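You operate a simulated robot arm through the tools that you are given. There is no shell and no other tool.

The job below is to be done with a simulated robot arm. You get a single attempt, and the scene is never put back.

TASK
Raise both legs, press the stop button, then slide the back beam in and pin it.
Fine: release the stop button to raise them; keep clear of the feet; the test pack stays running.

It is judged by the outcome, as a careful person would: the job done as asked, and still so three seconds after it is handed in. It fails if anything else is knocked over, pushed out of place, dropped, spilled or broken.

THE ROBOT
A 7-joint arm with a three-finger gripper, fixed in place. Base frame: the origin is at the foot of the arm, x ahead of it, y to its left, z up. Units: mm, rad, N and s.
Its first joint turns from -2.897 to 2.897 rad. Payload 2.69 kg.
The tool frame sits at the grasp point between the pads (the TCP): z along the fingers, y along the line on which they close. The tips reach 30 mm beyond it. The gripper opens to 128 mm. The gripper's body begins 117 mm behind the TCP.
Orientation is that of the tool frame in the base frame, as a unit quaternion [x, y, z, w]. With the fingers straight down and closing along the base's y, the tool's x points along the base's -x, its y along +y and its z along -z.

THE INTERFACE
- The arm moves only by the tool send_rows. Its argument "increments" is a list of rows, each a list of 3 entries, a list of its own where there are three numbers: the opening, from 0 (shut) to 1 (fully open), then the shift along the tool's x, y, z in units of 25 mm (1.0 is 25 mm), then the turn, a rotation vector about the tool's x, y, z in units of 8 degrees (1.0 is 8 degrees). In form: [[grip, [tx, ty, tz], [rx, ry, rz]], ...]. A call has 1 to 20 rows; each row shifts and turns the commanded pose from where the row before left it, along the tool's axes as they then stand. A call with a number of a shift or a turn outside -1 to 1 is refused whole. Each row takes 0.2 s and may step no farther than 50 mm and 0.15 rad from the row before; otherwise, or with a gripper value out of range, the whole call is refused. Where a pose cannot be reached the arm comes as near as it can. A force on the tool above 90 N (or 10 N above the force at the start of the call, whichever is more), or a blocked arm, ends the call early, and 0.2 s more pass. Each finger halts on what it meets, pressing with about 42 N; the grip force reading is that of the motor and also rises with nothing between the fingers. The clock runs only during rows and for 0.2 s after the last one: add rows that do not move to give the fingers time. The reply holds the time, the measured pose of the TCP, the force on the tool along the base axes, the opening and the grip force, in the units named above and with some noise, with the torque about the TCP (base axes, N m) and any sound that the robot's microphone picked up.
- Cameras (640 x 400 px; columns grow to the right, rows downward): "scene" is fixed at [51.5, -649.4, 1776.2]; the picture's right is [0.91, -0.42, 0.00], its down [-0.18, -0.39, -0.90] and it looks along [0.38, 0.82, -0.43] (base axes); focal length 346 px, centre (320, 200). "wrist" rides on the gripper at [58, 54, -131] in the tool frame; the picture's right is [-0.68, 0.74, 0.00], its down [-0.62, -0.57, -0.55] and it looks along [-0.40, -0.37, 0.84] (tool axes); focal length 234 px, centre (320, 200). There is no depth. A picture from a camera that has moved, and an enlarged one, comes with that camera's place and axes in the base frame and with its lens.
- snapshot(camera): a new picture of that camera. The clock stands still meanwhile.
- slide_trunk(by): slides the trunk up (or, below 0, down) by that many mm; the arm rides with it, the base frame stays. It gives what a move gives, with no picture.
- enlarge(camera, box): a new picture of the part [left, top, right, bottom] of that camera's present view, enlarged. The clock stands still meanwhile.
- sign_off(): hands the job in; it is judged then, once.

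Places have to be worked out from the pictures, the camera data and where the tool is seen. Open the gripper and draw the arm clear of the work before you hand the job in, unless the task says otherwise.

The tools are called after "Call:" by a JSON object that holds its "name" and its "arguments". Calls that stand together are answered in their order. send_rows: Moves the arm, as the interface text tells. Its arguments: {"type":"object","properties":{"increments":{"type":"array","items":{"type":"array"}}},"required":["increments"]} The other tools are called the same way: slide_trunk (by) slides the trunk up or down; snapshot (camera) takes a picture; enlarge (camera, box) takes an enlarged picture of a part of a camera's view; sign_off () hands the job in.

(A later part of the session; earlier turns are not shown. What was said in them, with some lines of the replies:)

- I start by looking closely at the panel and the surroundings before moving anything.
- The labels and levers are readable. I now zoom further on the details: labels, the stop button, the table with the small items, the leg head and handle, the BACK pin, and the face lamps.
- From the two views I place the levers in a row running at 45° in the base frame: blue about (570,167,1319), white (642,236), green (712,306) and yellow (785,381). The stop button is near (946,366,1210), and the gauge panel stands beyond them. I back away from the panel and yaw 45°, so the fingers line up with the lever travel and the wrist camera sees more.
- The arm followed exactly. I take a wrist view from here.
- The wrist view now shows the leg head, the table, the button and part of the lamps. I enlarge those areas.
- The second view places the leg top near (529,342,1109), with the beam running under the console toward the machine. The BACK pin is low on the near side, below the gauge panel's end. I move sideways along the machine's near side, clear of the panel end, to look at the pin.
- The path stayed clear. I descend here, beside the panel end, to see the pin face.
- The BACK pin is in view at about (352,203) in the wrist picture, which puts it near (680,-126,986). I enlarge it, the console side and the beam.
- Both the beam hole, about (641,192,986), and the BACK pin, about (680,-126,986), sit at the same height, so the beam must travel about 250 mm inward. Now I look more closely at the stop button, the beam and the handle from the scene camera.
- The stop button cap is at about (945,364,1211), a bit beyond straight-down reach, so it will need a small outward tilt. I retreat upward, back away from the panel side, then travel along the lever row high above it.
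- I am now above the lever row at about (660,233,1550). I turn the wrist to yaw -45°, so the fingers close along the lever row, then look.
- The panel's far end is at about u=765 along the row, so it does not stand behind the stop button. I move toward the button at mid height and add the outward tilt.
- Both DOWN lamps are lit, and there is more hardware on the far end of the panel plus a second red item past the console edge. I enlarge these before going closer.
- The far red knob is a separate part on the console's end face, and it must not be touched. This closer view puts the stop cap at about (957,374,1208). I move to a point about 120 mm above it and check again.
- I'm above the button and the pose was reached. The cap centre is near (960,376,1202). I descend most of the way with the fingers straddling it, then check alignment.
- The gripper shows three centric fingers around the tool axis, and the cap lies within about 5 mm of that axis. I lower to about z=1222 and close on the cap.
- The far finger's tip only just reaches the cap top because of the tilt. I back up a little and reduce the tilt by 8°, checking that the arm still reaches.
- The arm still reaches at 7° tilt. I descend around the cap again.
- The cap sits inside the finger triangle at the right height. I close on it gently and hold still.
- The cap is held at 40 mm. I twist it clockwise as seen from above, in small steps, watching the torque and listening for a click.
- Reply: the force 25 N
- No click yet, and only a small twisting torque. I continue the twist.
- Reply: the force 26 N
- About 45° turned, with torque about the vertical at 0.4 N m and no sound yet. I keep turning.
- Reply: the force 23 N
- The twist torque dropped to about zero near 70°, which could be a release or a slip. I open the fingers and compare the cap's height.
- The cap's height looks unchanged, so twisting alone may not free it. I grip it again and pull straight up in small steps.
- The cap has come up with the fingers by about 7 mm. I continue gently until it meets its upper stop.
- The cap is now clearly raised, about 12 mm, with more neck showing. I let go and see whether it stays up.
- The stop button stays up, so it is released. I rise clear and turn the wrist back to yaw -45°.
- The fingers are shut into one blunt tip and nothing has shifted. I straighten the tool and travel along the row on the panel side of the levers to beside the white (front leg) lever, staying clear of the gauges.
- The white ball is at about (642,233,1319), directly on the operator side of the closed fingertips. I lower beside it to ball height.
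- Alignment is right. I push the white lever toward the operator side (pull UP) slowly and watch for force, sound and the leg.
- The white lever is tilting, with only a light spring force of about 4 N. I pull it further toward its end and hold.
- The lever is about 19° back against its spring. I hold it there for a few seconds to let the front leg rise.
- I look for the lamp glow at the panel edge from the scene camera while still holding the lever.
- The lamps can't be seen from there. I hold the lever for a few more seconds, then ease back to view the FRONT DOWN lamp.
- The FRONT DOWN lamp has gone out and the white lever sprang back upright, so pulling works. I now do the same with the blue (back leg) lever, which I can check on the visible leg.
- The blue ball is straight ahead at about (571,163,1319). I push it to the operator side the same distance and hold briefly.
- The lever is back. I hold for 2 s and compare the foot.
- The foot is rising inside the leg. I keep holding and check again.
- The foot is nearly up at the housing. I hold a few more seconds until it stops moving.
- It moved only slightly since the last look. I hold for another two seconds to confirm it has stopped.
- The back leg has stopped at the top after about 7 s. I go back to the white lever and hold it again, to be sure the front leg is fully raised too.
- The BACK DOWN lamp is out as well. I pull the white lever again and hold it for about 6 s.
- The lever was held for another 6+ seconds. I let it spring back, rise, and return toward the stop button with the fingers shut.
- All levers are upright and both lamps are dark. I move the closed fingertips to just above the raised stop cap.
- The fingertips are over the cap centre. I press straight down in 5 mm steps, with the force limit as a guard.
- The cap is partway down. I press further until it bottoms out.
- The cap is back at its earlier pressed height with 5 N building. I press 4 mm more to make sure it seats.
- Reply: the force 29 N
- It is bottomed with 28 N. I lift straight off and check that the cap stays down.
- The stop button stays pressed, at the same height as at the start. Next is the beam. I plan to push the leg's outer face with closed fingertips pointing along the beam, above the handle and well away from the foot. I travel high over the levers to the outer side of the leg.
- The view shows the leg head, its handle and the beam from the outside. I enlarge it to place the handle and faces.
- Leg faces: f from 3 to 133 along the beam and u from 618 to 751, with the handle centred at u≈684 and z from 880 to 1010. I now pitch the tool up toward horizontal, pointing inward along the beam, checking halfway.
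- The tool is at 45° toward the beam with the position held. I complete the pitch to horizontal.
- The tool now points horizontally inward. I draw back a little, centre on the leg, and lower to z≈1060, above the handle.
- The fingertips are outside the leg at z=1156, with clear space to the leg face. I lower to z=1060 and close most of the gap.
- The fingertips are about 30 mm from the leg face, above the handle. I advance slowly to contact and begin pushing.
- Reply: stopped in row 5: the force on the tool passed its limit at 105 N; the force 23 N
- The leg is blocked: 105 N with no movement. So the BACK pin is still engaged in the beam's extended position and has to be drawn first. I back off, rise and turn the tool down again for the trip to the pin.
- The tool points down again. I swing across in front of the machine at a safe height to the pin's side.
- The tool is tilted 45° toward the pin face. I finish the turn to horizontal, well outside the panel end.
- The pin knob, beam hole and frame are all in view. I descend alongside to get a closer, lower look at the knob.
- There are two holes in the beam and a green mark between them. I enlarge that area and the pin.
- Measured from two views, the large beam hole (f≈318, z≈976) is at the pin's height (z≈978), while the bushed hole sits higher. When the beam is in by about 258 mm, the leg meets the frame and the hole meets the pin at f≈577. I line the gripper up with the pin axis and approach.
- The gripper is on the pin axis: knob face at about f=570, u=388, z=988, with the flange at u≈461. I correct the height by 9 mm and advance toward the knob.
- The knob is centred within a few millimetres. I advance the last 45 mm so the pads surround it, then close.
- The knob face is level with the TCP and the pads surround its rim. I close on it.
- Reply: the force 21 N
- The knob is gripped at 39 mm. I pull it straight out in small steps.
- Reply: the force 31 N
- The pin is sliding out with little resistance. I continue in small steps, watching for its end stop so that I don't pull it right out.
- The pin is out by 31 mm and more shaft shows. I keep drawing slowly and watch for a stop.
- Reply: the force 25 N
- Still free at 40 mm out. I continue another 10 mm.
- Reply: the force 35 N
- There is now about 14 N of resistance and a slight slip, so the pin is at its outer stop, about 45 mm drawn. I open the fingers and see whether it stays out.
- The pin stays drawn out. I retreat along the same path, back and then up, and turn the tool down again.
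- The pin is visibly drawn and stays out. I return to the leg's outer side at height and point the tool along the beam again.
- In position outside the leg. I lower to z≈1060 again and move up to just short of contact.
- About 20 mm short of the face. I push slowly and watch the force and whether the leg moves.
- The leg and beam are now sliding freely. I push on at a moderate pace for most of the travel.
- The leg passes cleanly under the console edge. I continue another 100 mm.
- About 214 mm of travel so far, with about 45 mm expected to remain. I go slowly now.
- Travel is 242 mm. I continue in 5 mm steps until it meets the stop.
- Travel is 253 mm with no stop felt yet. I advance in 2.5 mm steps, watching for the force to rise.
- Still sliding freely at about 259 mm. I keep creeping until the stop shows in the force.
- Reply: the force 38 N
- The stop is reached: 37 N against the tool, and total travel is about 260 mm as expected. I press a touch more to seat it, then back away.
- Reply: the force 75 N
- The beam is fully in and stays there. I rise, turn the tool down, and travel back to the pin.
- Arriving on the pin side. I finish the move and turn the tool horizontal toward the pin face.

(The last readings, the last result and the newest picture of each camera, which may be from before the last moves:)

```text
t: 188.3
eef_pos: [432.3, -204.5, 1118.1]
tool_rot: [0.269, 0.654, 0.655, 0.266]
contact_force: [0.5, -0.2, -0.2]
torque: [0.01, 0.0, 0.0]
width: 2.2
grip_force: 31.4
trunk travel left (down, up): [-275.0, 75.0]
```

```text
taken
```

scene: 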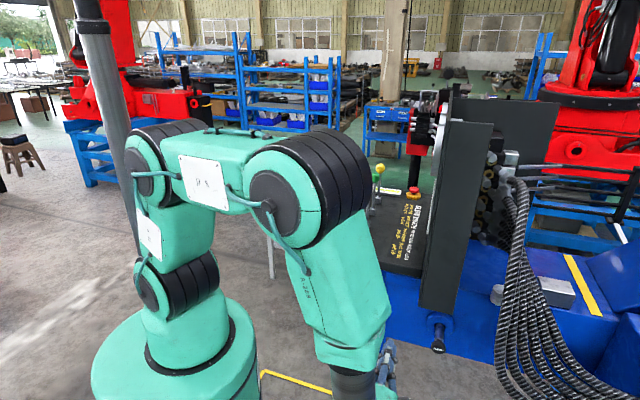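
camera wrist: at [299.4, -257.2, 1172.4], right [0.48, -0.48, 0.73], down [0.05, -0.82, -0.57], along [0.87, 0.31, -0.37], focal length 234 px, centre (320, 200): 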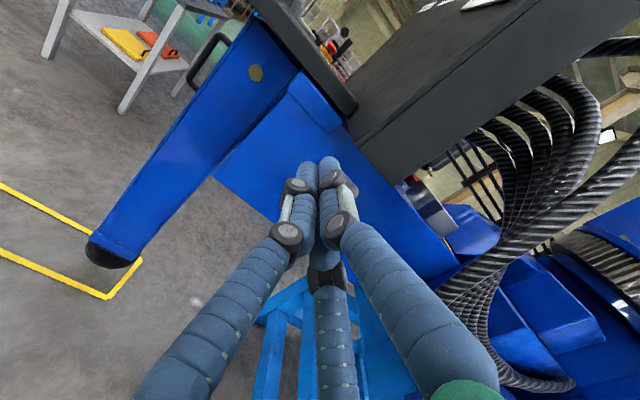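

The leg sits against the frame. I line the closed fingertips up with the pin axis (f≈571, z≈986) and approach the knob.

Call:
{"name": "send_rows", "arguments": {"increments": [[0, [-0.805, -0.88, 0], [0, 0, 0]], [0, [-0.805, -0.88, 0], [0, 0, 0]], [0, [-0.805, -0.88, 0], [0, 0, 0]], [0, [-0.805, -0.88, 0], [0, 0, 0]], [0, [-0.805, -0.88, 0], [0, 0, 0]], [0, [-0.805, -0.88, 0], [0, 0, 0]], [0, [0, 0, 0.9], [0, 0, 0]], [0, [0, 0, 0.9], [0, 0, 0]], [0, [0, 0, 0.9], [0, 0, 0]], [0, [0, 0, 0.9], [0, 0, 0]], [0, [0, 0, 0], [0, 0, 0]]]}}

Call:
{"name": "snapshot", "arguments": {"camera": "wrist"}}

Call:
{"name": "snapshot", "arguments": {"camera": "scene"}}

```text
t: 190.7
eef_pos: [582.2, -222.3, 986.5]
tool_rot: [0.269, 0.654, 0.654, 0.267]
contact_force: [-0.4, 0.1, 0.7]
torque: [-0.01, 0.01, 0.01]
width: 2.2
grip_force: 31.9
trunk travel left (down, up): [-275.0, 75.0]
```

```text
taken
camera wrist: at [449.3, -275.5, 1040.5], right [0.48, -0.48, 0.73], down [0.05, -0.82, -0.57], along [0.87, 0.31, -0.37], focal length 234 px, centre (320, 200)
```

wrist: 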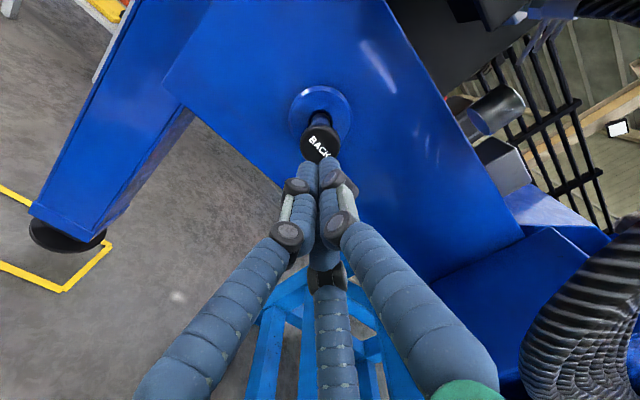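

```text
taken
```

scene: 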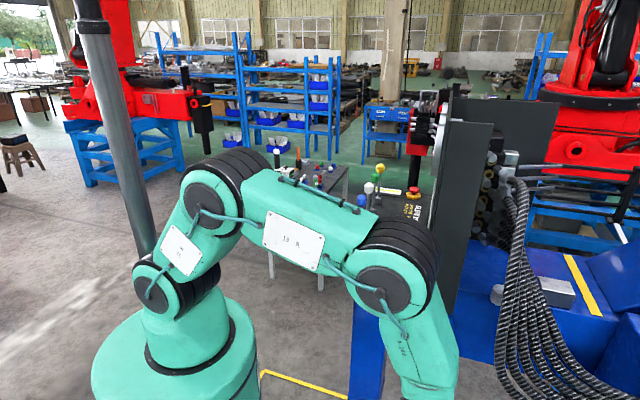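

The knob is dead ahead, about 60 mm from the tips. I advance and start pushing it in small steps.

Call:
{"name": "send_rows", "arguments": {"increments": [[0, [0, -0.03, 0.8], [0, 0, 0]], [0, [0, 0, 0.8], [0, 0, 0]], [0, [0, 0, 0.3], [0, 0, 0]], [0, [0, 0, 0.3], [0, 0, 0]], [0, [0, 0, 0.2], [0, 0, 0]], [0, [0, 0, 0.2], [0, 0, 0]], [0, [0, 0, 0.2], [0, 0, 0]], [0, [0, 0, 0], [0, 0, 0]]]}}

Call:
{"name": "snapshot", "arguments": {"camera": "wrist"}}

```text
t: 192.5
eef_pos: [629.6, -174.0, 984.4]
tool_rot: [0.269, 0.655, 0.654, 0.266]
contact_force: [-1.3, -2.2, -0.1]
torque: [0.01, 0.0, -0.02]
width: 2.3
grip_force: 31.4
trunk travel left (down, up): [-275.0, 75.0]
```

```text
taken
camera wrist: at [497.1, -227.0, 1038.7], right [0.49, -0.48, 0.73], down [0.05, -0.82, -0.57], along [0.87, 0.31, -0.37], focal length 234 px, centre (320, 200)
```

wrist: 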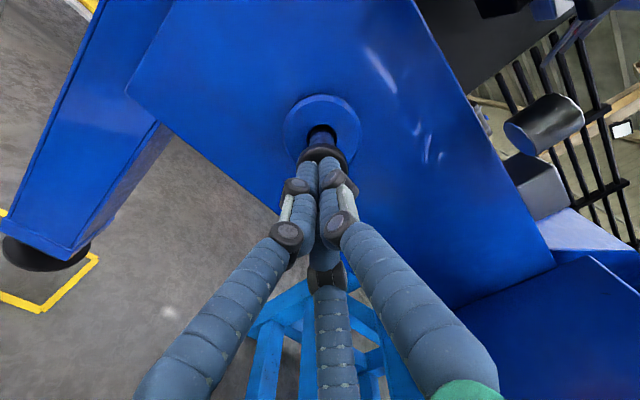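

Contact is made and the pin moves with light friction. I keep pushing it inward.

Call:
{"name": "send_rows", "arguments": {"increments": [[0, [0, 0, 0.2], [0, 0, 0]], [0, [0, 0, 0.2], [0, 0, 0]], [0, [0, 0, 0.2], [0, 0, 0]], [0, [0, 0, 0.2], [0, 0, 0]], [0, [0, 0, 0.2], [0, 0, 0]], [0, [0, 0, 0.2], [0, 0, 0]], [0, [0, 0, 0], [0, 0, 0]]]}}

Call:
{"name": "snapshot", "arguments": {"camera": "wrist"}}

```text
t: 194.1
eef_pos: [650.9, -153.0, 984.8]
tool_rot: [0.269, 0.654, 0.655, 0.267]
contact_force: [-0.4, -0.4, 0.1]
torque: [0.0, 0.0, 0.03]
width: 2.0
grip_force: 31.0
trunk travel left (down, up): [-275.0, 75.0]
```

```text
taken
camera wrist: at [518.4, -205.9, 1039.4], right [0.48, -0.48, 0.73], down [0.05, -0.82, -0.57], along [0.87, 0.31, -0.37], focal length 234 px, centre (320, 200)
```

wrist: 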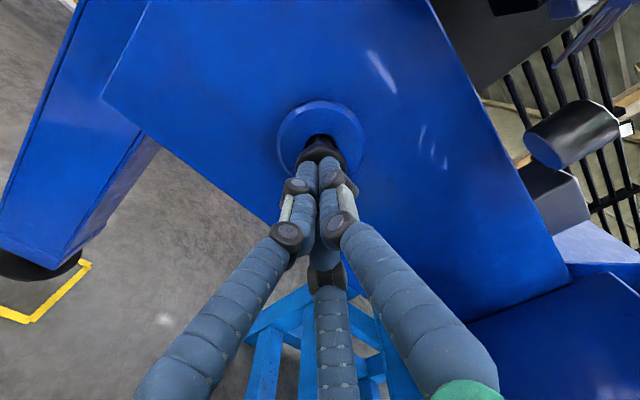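

The pin has gone in about 30 mm without obstruction, past where a misaligned beam would block it. I continue to its seat.

Call:
{"name": "send_rows", "arguments": {"increments": [[0, [0, 0, 0.15], [0, 0, 0]], [0, [0, 0, 0.15], [0, 0, 0]], [0, [0, 0, 0.15], [0, 0, 0]], [0, [0, 0, 0], [0, 0, 0]]]}}

Call:
{"name": "enlarge", "arguments": {"camera": "wrist", "box": [240, 80, 400, 230]}}

```text
t: 195.3
eef_pos: [654.9, -149.4, 985.0]
tool_rot: [0.272, 0.653, 0.654, 0.269]
contact_force: [-40.3, -39.2, 4.3]
torque: [-0.27, -0.37, -0.05]
width: 5.9
grip_force: 31.5
trunk travel left (down, up): [-275.0, 75.0]
stopped in row 4: the force on the tool passed its limit at 92 N (the readings are from after the stop); the commanded pose is now the measured one
```

```text
2.67 times, centred on (320, 155) of wrist
camera zoom: at [522.0, -201.3, 1039.2], right [0.48, -0.48, 0.73], down [0.05, -0.82, -0.57], along [0.87, 0.31, -0.37], focal length 624 px, centre (320, 320)
```

zoom: 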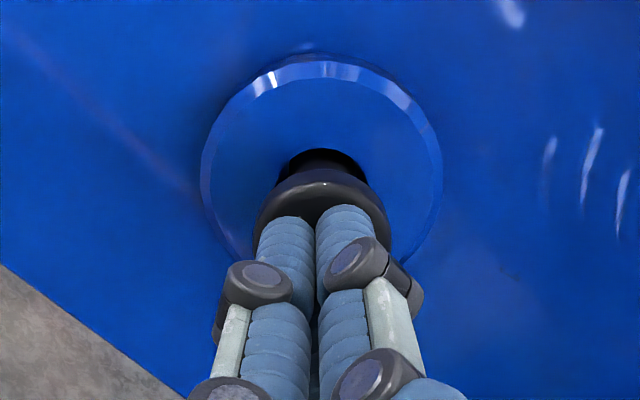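

The pin has stopped hard with the fingertips at u≈387, close to where the seated knob face was originally. I back off and compare with the original pictures of the seated pin.

Call:
{"name": "send_rows", "arguments": {"increments": [[0, [0, 0, -0.3], [0, 0, 0]], [0, [0, 0, -0.9], [0, 0, 0]], [0, [0, 0, -0.9], [0, 0, 0]], [0, [0, 0, -0.9], [0, 0, 0]], [0.3, [0, 0, -0.9], [0, 0, 0]], [0.6, [0, 0, -0.2], [0, 0, 0]], [0.6, [0, 0, 0], [0, 0, 0]]]}}

Call:
{"name": "snapshot", "arguments": {"camera": "wrist"}}

Call:
{"name": "snapshot", "arguments": {"camera": "scene"}}

```text
t: 196.9
eef_pos: [587.0, -219.2, 984.7]
tool_rot: [0.271, 0.654, 0.654, 0.267]
contact_force: [0.0, 0.0, 1.0]
torque: [-0.05, 0.01, 0.0]
width: 76.7
grip_force: 0.1
trunk travel left (down, up): [-275.0, 75.0]
```

```text
taken
camera wrist: at [453.6, -271.3, 1039.3], right [0.49, -0.48, 0.73], down [0.05, -0.82, -0.57], along [0.87, 0.31, -0.38], focal length 234 px, centre (320, 200)
```

wrist: 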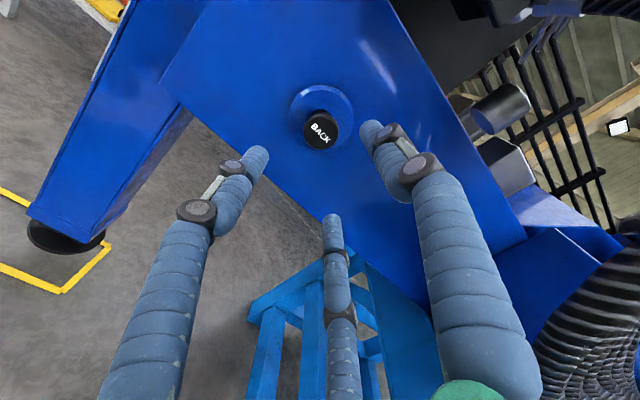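

```text
taken
```

scene: 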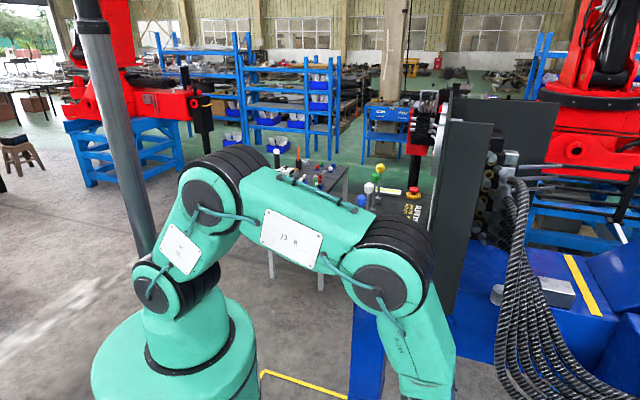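

I enlarge the knob and flange to measure how far it protrudes now.

Call:
{"name": "enlarge", "arguments": {"camera": "wrist", "box": [280, 75, 360, 165]}}

```text
4.44 times, centred on (320, 120) of wrist
camera zoom: at [453.6, -271.3, 1039.3], right [0.49, -0.48, 0.73], down [0.05, -0.82, -0.57], along [0.87, 0.31, -0.38], focal length 1041 px, centre (320, 556)
```

zoom: 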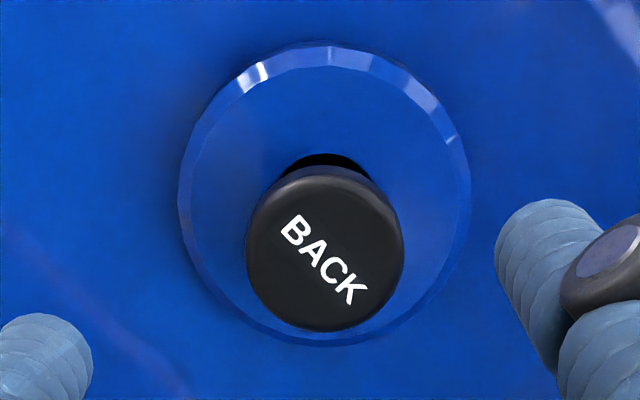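

The protrusion looks the same as the original seated state, but I want the exact same scene view for comparison. I move the arm aside and enlarge the same box as at the start.

Call:
{"name": "send_rows", "arguments": {"increments": [[0.6, [0, 0, -0.93], [0, 0, 0]], [0.6, [0, 0, -0.93], [0, 0, 0]], [0.6, [0, 0, -0.93], [0, 0, 0]], [0.6, [0, 0, -0.93], [0, 0, 0]], [0.6, [0.853, 0.94, 0], [0, 0, 0]], [0.6, [0.853, 0.94, 0], [0, 0, 0]], [0.6, [0.853, 0.94, 0], [0, 0, 0]], [0.6, [0.853, 0.94, 0], [0, 0, 0]], [0.6, [0.853, 0.94, 0], [0, 0, 0]], [0.6, [0.853, 0.94, 0], [0, 0, 0]], [0.6, [0, 0, 0], [0, 0, 0]]]}}

Call:
{"name": "enlarge", "arguments": {"camera": "scene", "box": [420, 305, 460, 350]}}

Call:
{"name": "snapshot", "arguments": {"camera": "wrist"}}

```text
t: 199.3
eef_pos: [430.8, -194.7, 1126.6]
tool_rot: [0.271, 0.655, 0.654, 0.266]
contact_force: [-0.1, 0.3, 0.5]
torque: [0.0, 0.03, -0.03]
width: 76.7
grip_force: 0.2
trunk travel left (down, up): [-275.0, 75.0]
```

```text
8.89 times, centred on (440, 328) of scene
camera zoom: at [51.5, -649.4, 1776.2], right [0.91, -0.42, 0.0], down [-0.18, -0.39, -0.9], along [0.38, 0.82, -0.43], focal length 3078 px, centre (-747, -933)
```

zoom: 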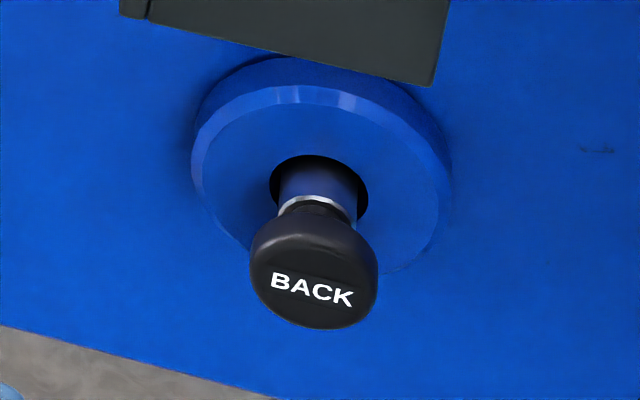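

```text
taken
camera wrist: at [297.7, -246.9, 1181.2], right [0.48, -0.48, 0.73], down [0.05, -0.82, -0.57], along [0.87, 0.31, -0.38], focal length 234 px, centre (320, 200)
```

wrist: 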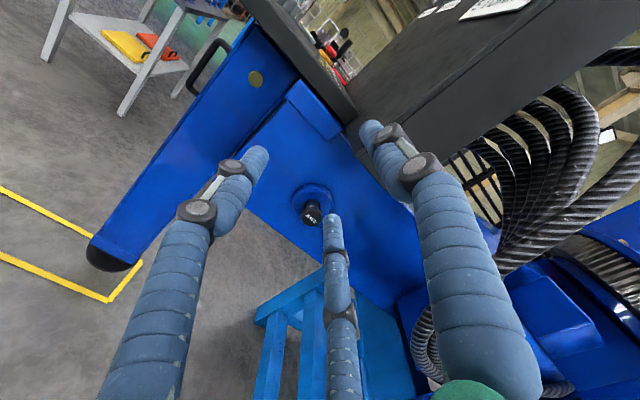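

The view is identical to the original locked state: knob, silver ring and flange are in the same places, so the pin is fully seated with the beam in. I draw the arm up and away, open the gripper, and then check everything.

Call:
{"name": "send_rows", "arguments": {"increments": [[0.6, [0, 0.95, -0.2], [0, 0, 0]], [0.6, [0, 0.95, -0.2], [0, 0, 0]], [0.6, [0, 0.95, -0.2], [0, 0, 0]], [0.8, [0, 0.95, 0], [0, 0, 0]], [1, [0, 0.95, 0], [0, 0, 0]], [1, [0, 0.95, 0], [0, 0, 0]], [1, [0, 0.95, 0], [0, 0, 0]], [1, [0, 0.95, 0], [0, 0, 0]], [1, [0, 0.95, 0], [0, 0, 0]], [1, [0, 0.95, 0], [0, 0, 0]], [1, [0, 0.95, 0], [0, 0, 0]], [1, [0, 0.95, 0], [0, 0, 0]], [1, [0, 0.95, 0], [0, 0, 0]], [1, [0, 0, 0], [0, 0, 0]]]}}

Call:
{"name": "send_rows", "arguments": {"increments": [[1, [0, 0, 0], [0.9375, 0, 0]], [1, [0, 0, 0], [0.9375, 0, 0]], [1, [0, 0, 0], [0.9375, 0, 0]], [1, [0, 0, 0], [0.9375, 0, 0]], [1, [0, 0, 0], [0.9375, 0, 0]], [1, [0, 0, 0], [0.9375, 0, 0]], [1, [0, 0, 0], [0.9375, 0, 0]], [1, [0, 0, 0], [0.9375, 0, 0]], [1, [0, 0, 0], [0.9375, 0, 0]], [1, [0, 0, 0], [0.9375, 0, 0]], [1, [0, 0, 0], [0.9375, 0, 0]], [1, [0, 0, 0], [0.9375, 0, 0]], [1, [0, 0, 0], [0, 0, 0]]]}}

Call:
{"name": "snapshot", "arguments": {"camera": "scene"}}

Call:
{"name": "enlarge", "arguments": {"camera": "scene", "box": [330, 150, 450, 260]}}

Call:
{"name": "enlarge", "arguments": {"camera": "scene", "box": [300, 240, 480, 400]}}

Call:
{"name": "snapshot", "arguments": {"camera": "wrist"}}

```text
t: 202.3
eef_pos: [422.1, -204.6, 1435.3]
tool_rot: [0.271, 0.654, 0.654, 0.266]
contact_force: [-1.8, -0.2, -0.2]
torque: [0.01, 0.02, -0.02]
width: 128.1
grip_force: 0.1
trunk travel left (down, up): [-275.0, 75.0]
```

```text
t: 205.1
eef_pos: [422.2, -205.9, 1435.1]
tool_rot: [0.38, 0.925, -0.001, -0.003]
contact_force: [-0.1, -0.4, 0.2]
torque: [-0.03, 0.01, 0.04]
width: 128.1
grip_force: 0.2
trunk travel left (down, up): [-275.0, 75.0]
```

```text
taken
```

scene: 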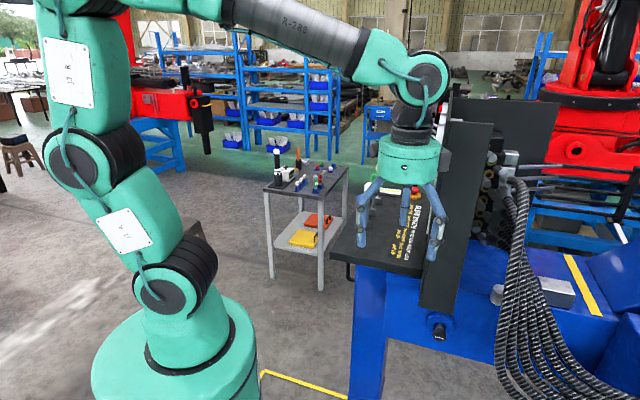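

```text
3.64 times, centred on (390, 205) of scene
camera zoom: at [51.5, -649.4, 1776.2], right [0.91, -0.42, 0.0], down [-0.18, -0.39, -0.9], along [0.38, 0.82, -0.43], focal length 1259 px, centre (66, 182)
```

zoom: 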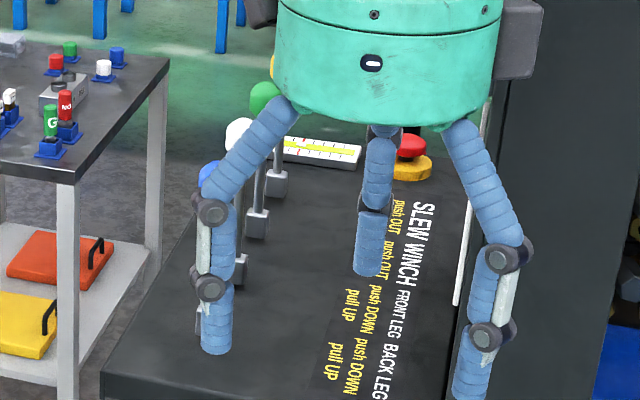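

```text
2.50 times, centred on (390, 320) of scene
camera zoom: at [51.5, -649.4, 1776.2], right [0.91, -0.42, 0.0], down [-0.18, -0.39, -0.9], along [0.38, 0.82, -0.43], focal length 866 px, centre (145, -100)
```

zoom: 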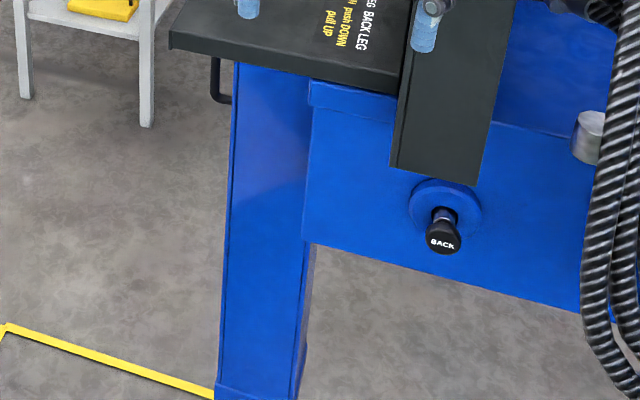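

```text
taken
camera wrist: at [419.5, -126.8, 1567.0], right [1.0, 0.05, -0.01], down [0.04, -0.84, 0.55], along [0.02, -0.55, -0.84], focal length 234 px, centre (320, 200)
```

wrist: 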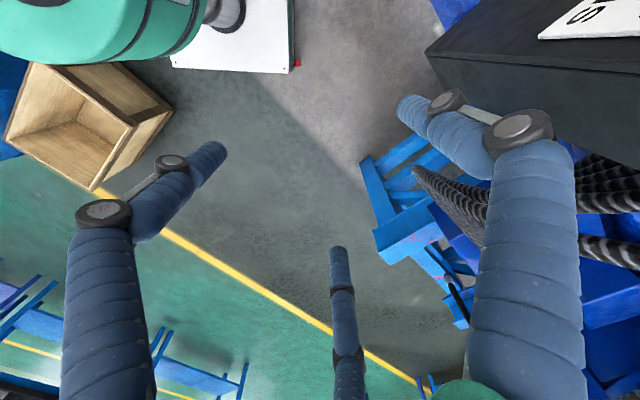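

The leg and beam are in, the pin is seated, the levers are upright and the button is down. For a final check of the lamps I raise the arm and look at the panel from a safe distance.

Call:
{"name": "send_rows", "arguments": {"increments": [[1, [0, 0, -0.95], [0, 0, 0]], [1, [0, 0, -0.95], [0, 0, 0]], [1, [0, 0, -0.95], [0, 0, 0]], [1, [0, 0, -0.95], [0, 0, 0]], [1, [0, 0, -0.95], [0, 0, 0]], [1, [0.95, 0, 0], [0, 0, 0]], [1, [0.95, 0, 0], [0, 0, 0]], [1, [0.95, 0, 0], [0, 0, 0]], [1, [0.95, 0, 0], [0, 0, 0]], [1, [0.95, 0, 0], [0, 0, 0]], [1, [0.95, 0, 0], [0, 0, 0]], [1, [0, 0.95, 0], [0, 0, 0]], [1, [0, 0.95, 0], [0, 0, 0]], [1, [0, 0.95, 0], [0, 0, 0]], [1, [0, 0.95, 0], [0, 0, 0]], [1, [0, 0.95, 0], [0, 0, 0]], [1, [0, 0.95, 0], [0, 0, 0]], [1, [0, 0.95, 0], [0, 0, 0]], [1, [0, 0.95, 0], [0, 0, 0]], [1, [0, 0.95, 0], [0, 0, 0]]]}}

Call:
{"name": "snapshot", "arguments": {"camera": "wrist"}}

Call:
{"name": "snapshot", "arguments": {"camera": "scene"}}

Call:
{"name": "enlarge", "arguments": {"camera": "scene", "box": [395, 160, 435, 210]}}

```text
t: 209.3
eef_pos: [472.7, 45.5, 1554.2]
tool_rot: [0.381, 0.925, 0.0, -0.004]
contact_force: [-0.1, 0.1, -0.8]
torque: [0.04, 0.05, -0.02]
width: 128.0
grip_force: 0.1
trunk travel left (down, up): [-275.0, 75.0]
```

```text
taken
camera wrist: at [469.9, 124.8, 1686.1], right [1.0, 0.05, -0.01], down [0.04, -0.84, 0.55], along [0.02, -0.55, -0.84], focal length 234 px, centre (320, 200)
```

wrist: 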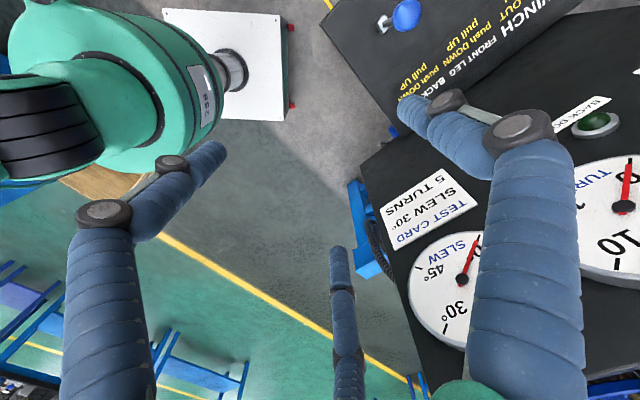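

```text
taken
```

scene: 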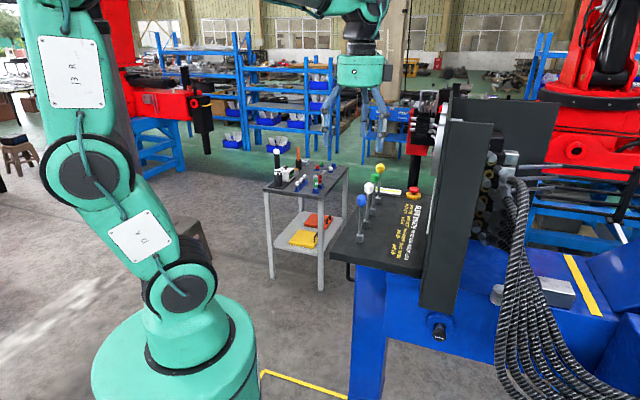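

```text
8.00 times, centred on (415, 185) of scene
camera zoom: at [51.5, -649.4, 1776.2], right [0.91, -0.42, 0.0], down [-0.18, -0.39, -0.9], along [0.38, 0.82, -0.43], focal length 2770 px, centre (-440, 320)
```

zoom: 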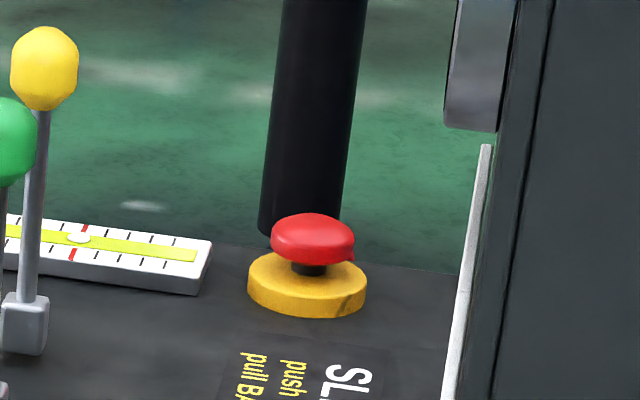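

All points check out:
- **Legs:** both were raised, and both DOWN lamps went out. The BACK lamp is dark now; the FRONT lamp was dark when last in view.
- **Stop button:** pressed in.
- **Levers and gauges:** levers upright, the SLEW and TURNS gauges unchanged.
- **Beam:** fully in, with the pin seated.
- **Arm:** clear, gripper open.

I hand the job in.

Call:
{"name": "sign_off", "arguments": {}}

```text
The job is handed in.
```

The job is handed in: both legs are raised, the stop button is pressed, and the back beam is slid in and pinned.

- **Legs:** I pulled the stop button up to release it, then pulled the front and back leg levers until both DOWN lamps went out. The back foot rose visibly to its housing. The front leg is not visible to the cameras, so I held its lever a second time to be sure; its lamp stayed dark.
- **Stop button:** it is pressed in again and stayed down after I let go.
- **Beam:** it would not move at first because the BACK pin was still holding it out. I drew the pin, pushed the leg in about 260 mm until it hit the stop, then pushed the pin back in. The pin sits exactly where it did when it was locking the beam at the start.
- **Everything else:** the levers returned upright, the SLEW and TURNS gauges did not move, and I kept clear of the feet. I never went near the test pack.

The gripper is open and the arm is clear of the work.
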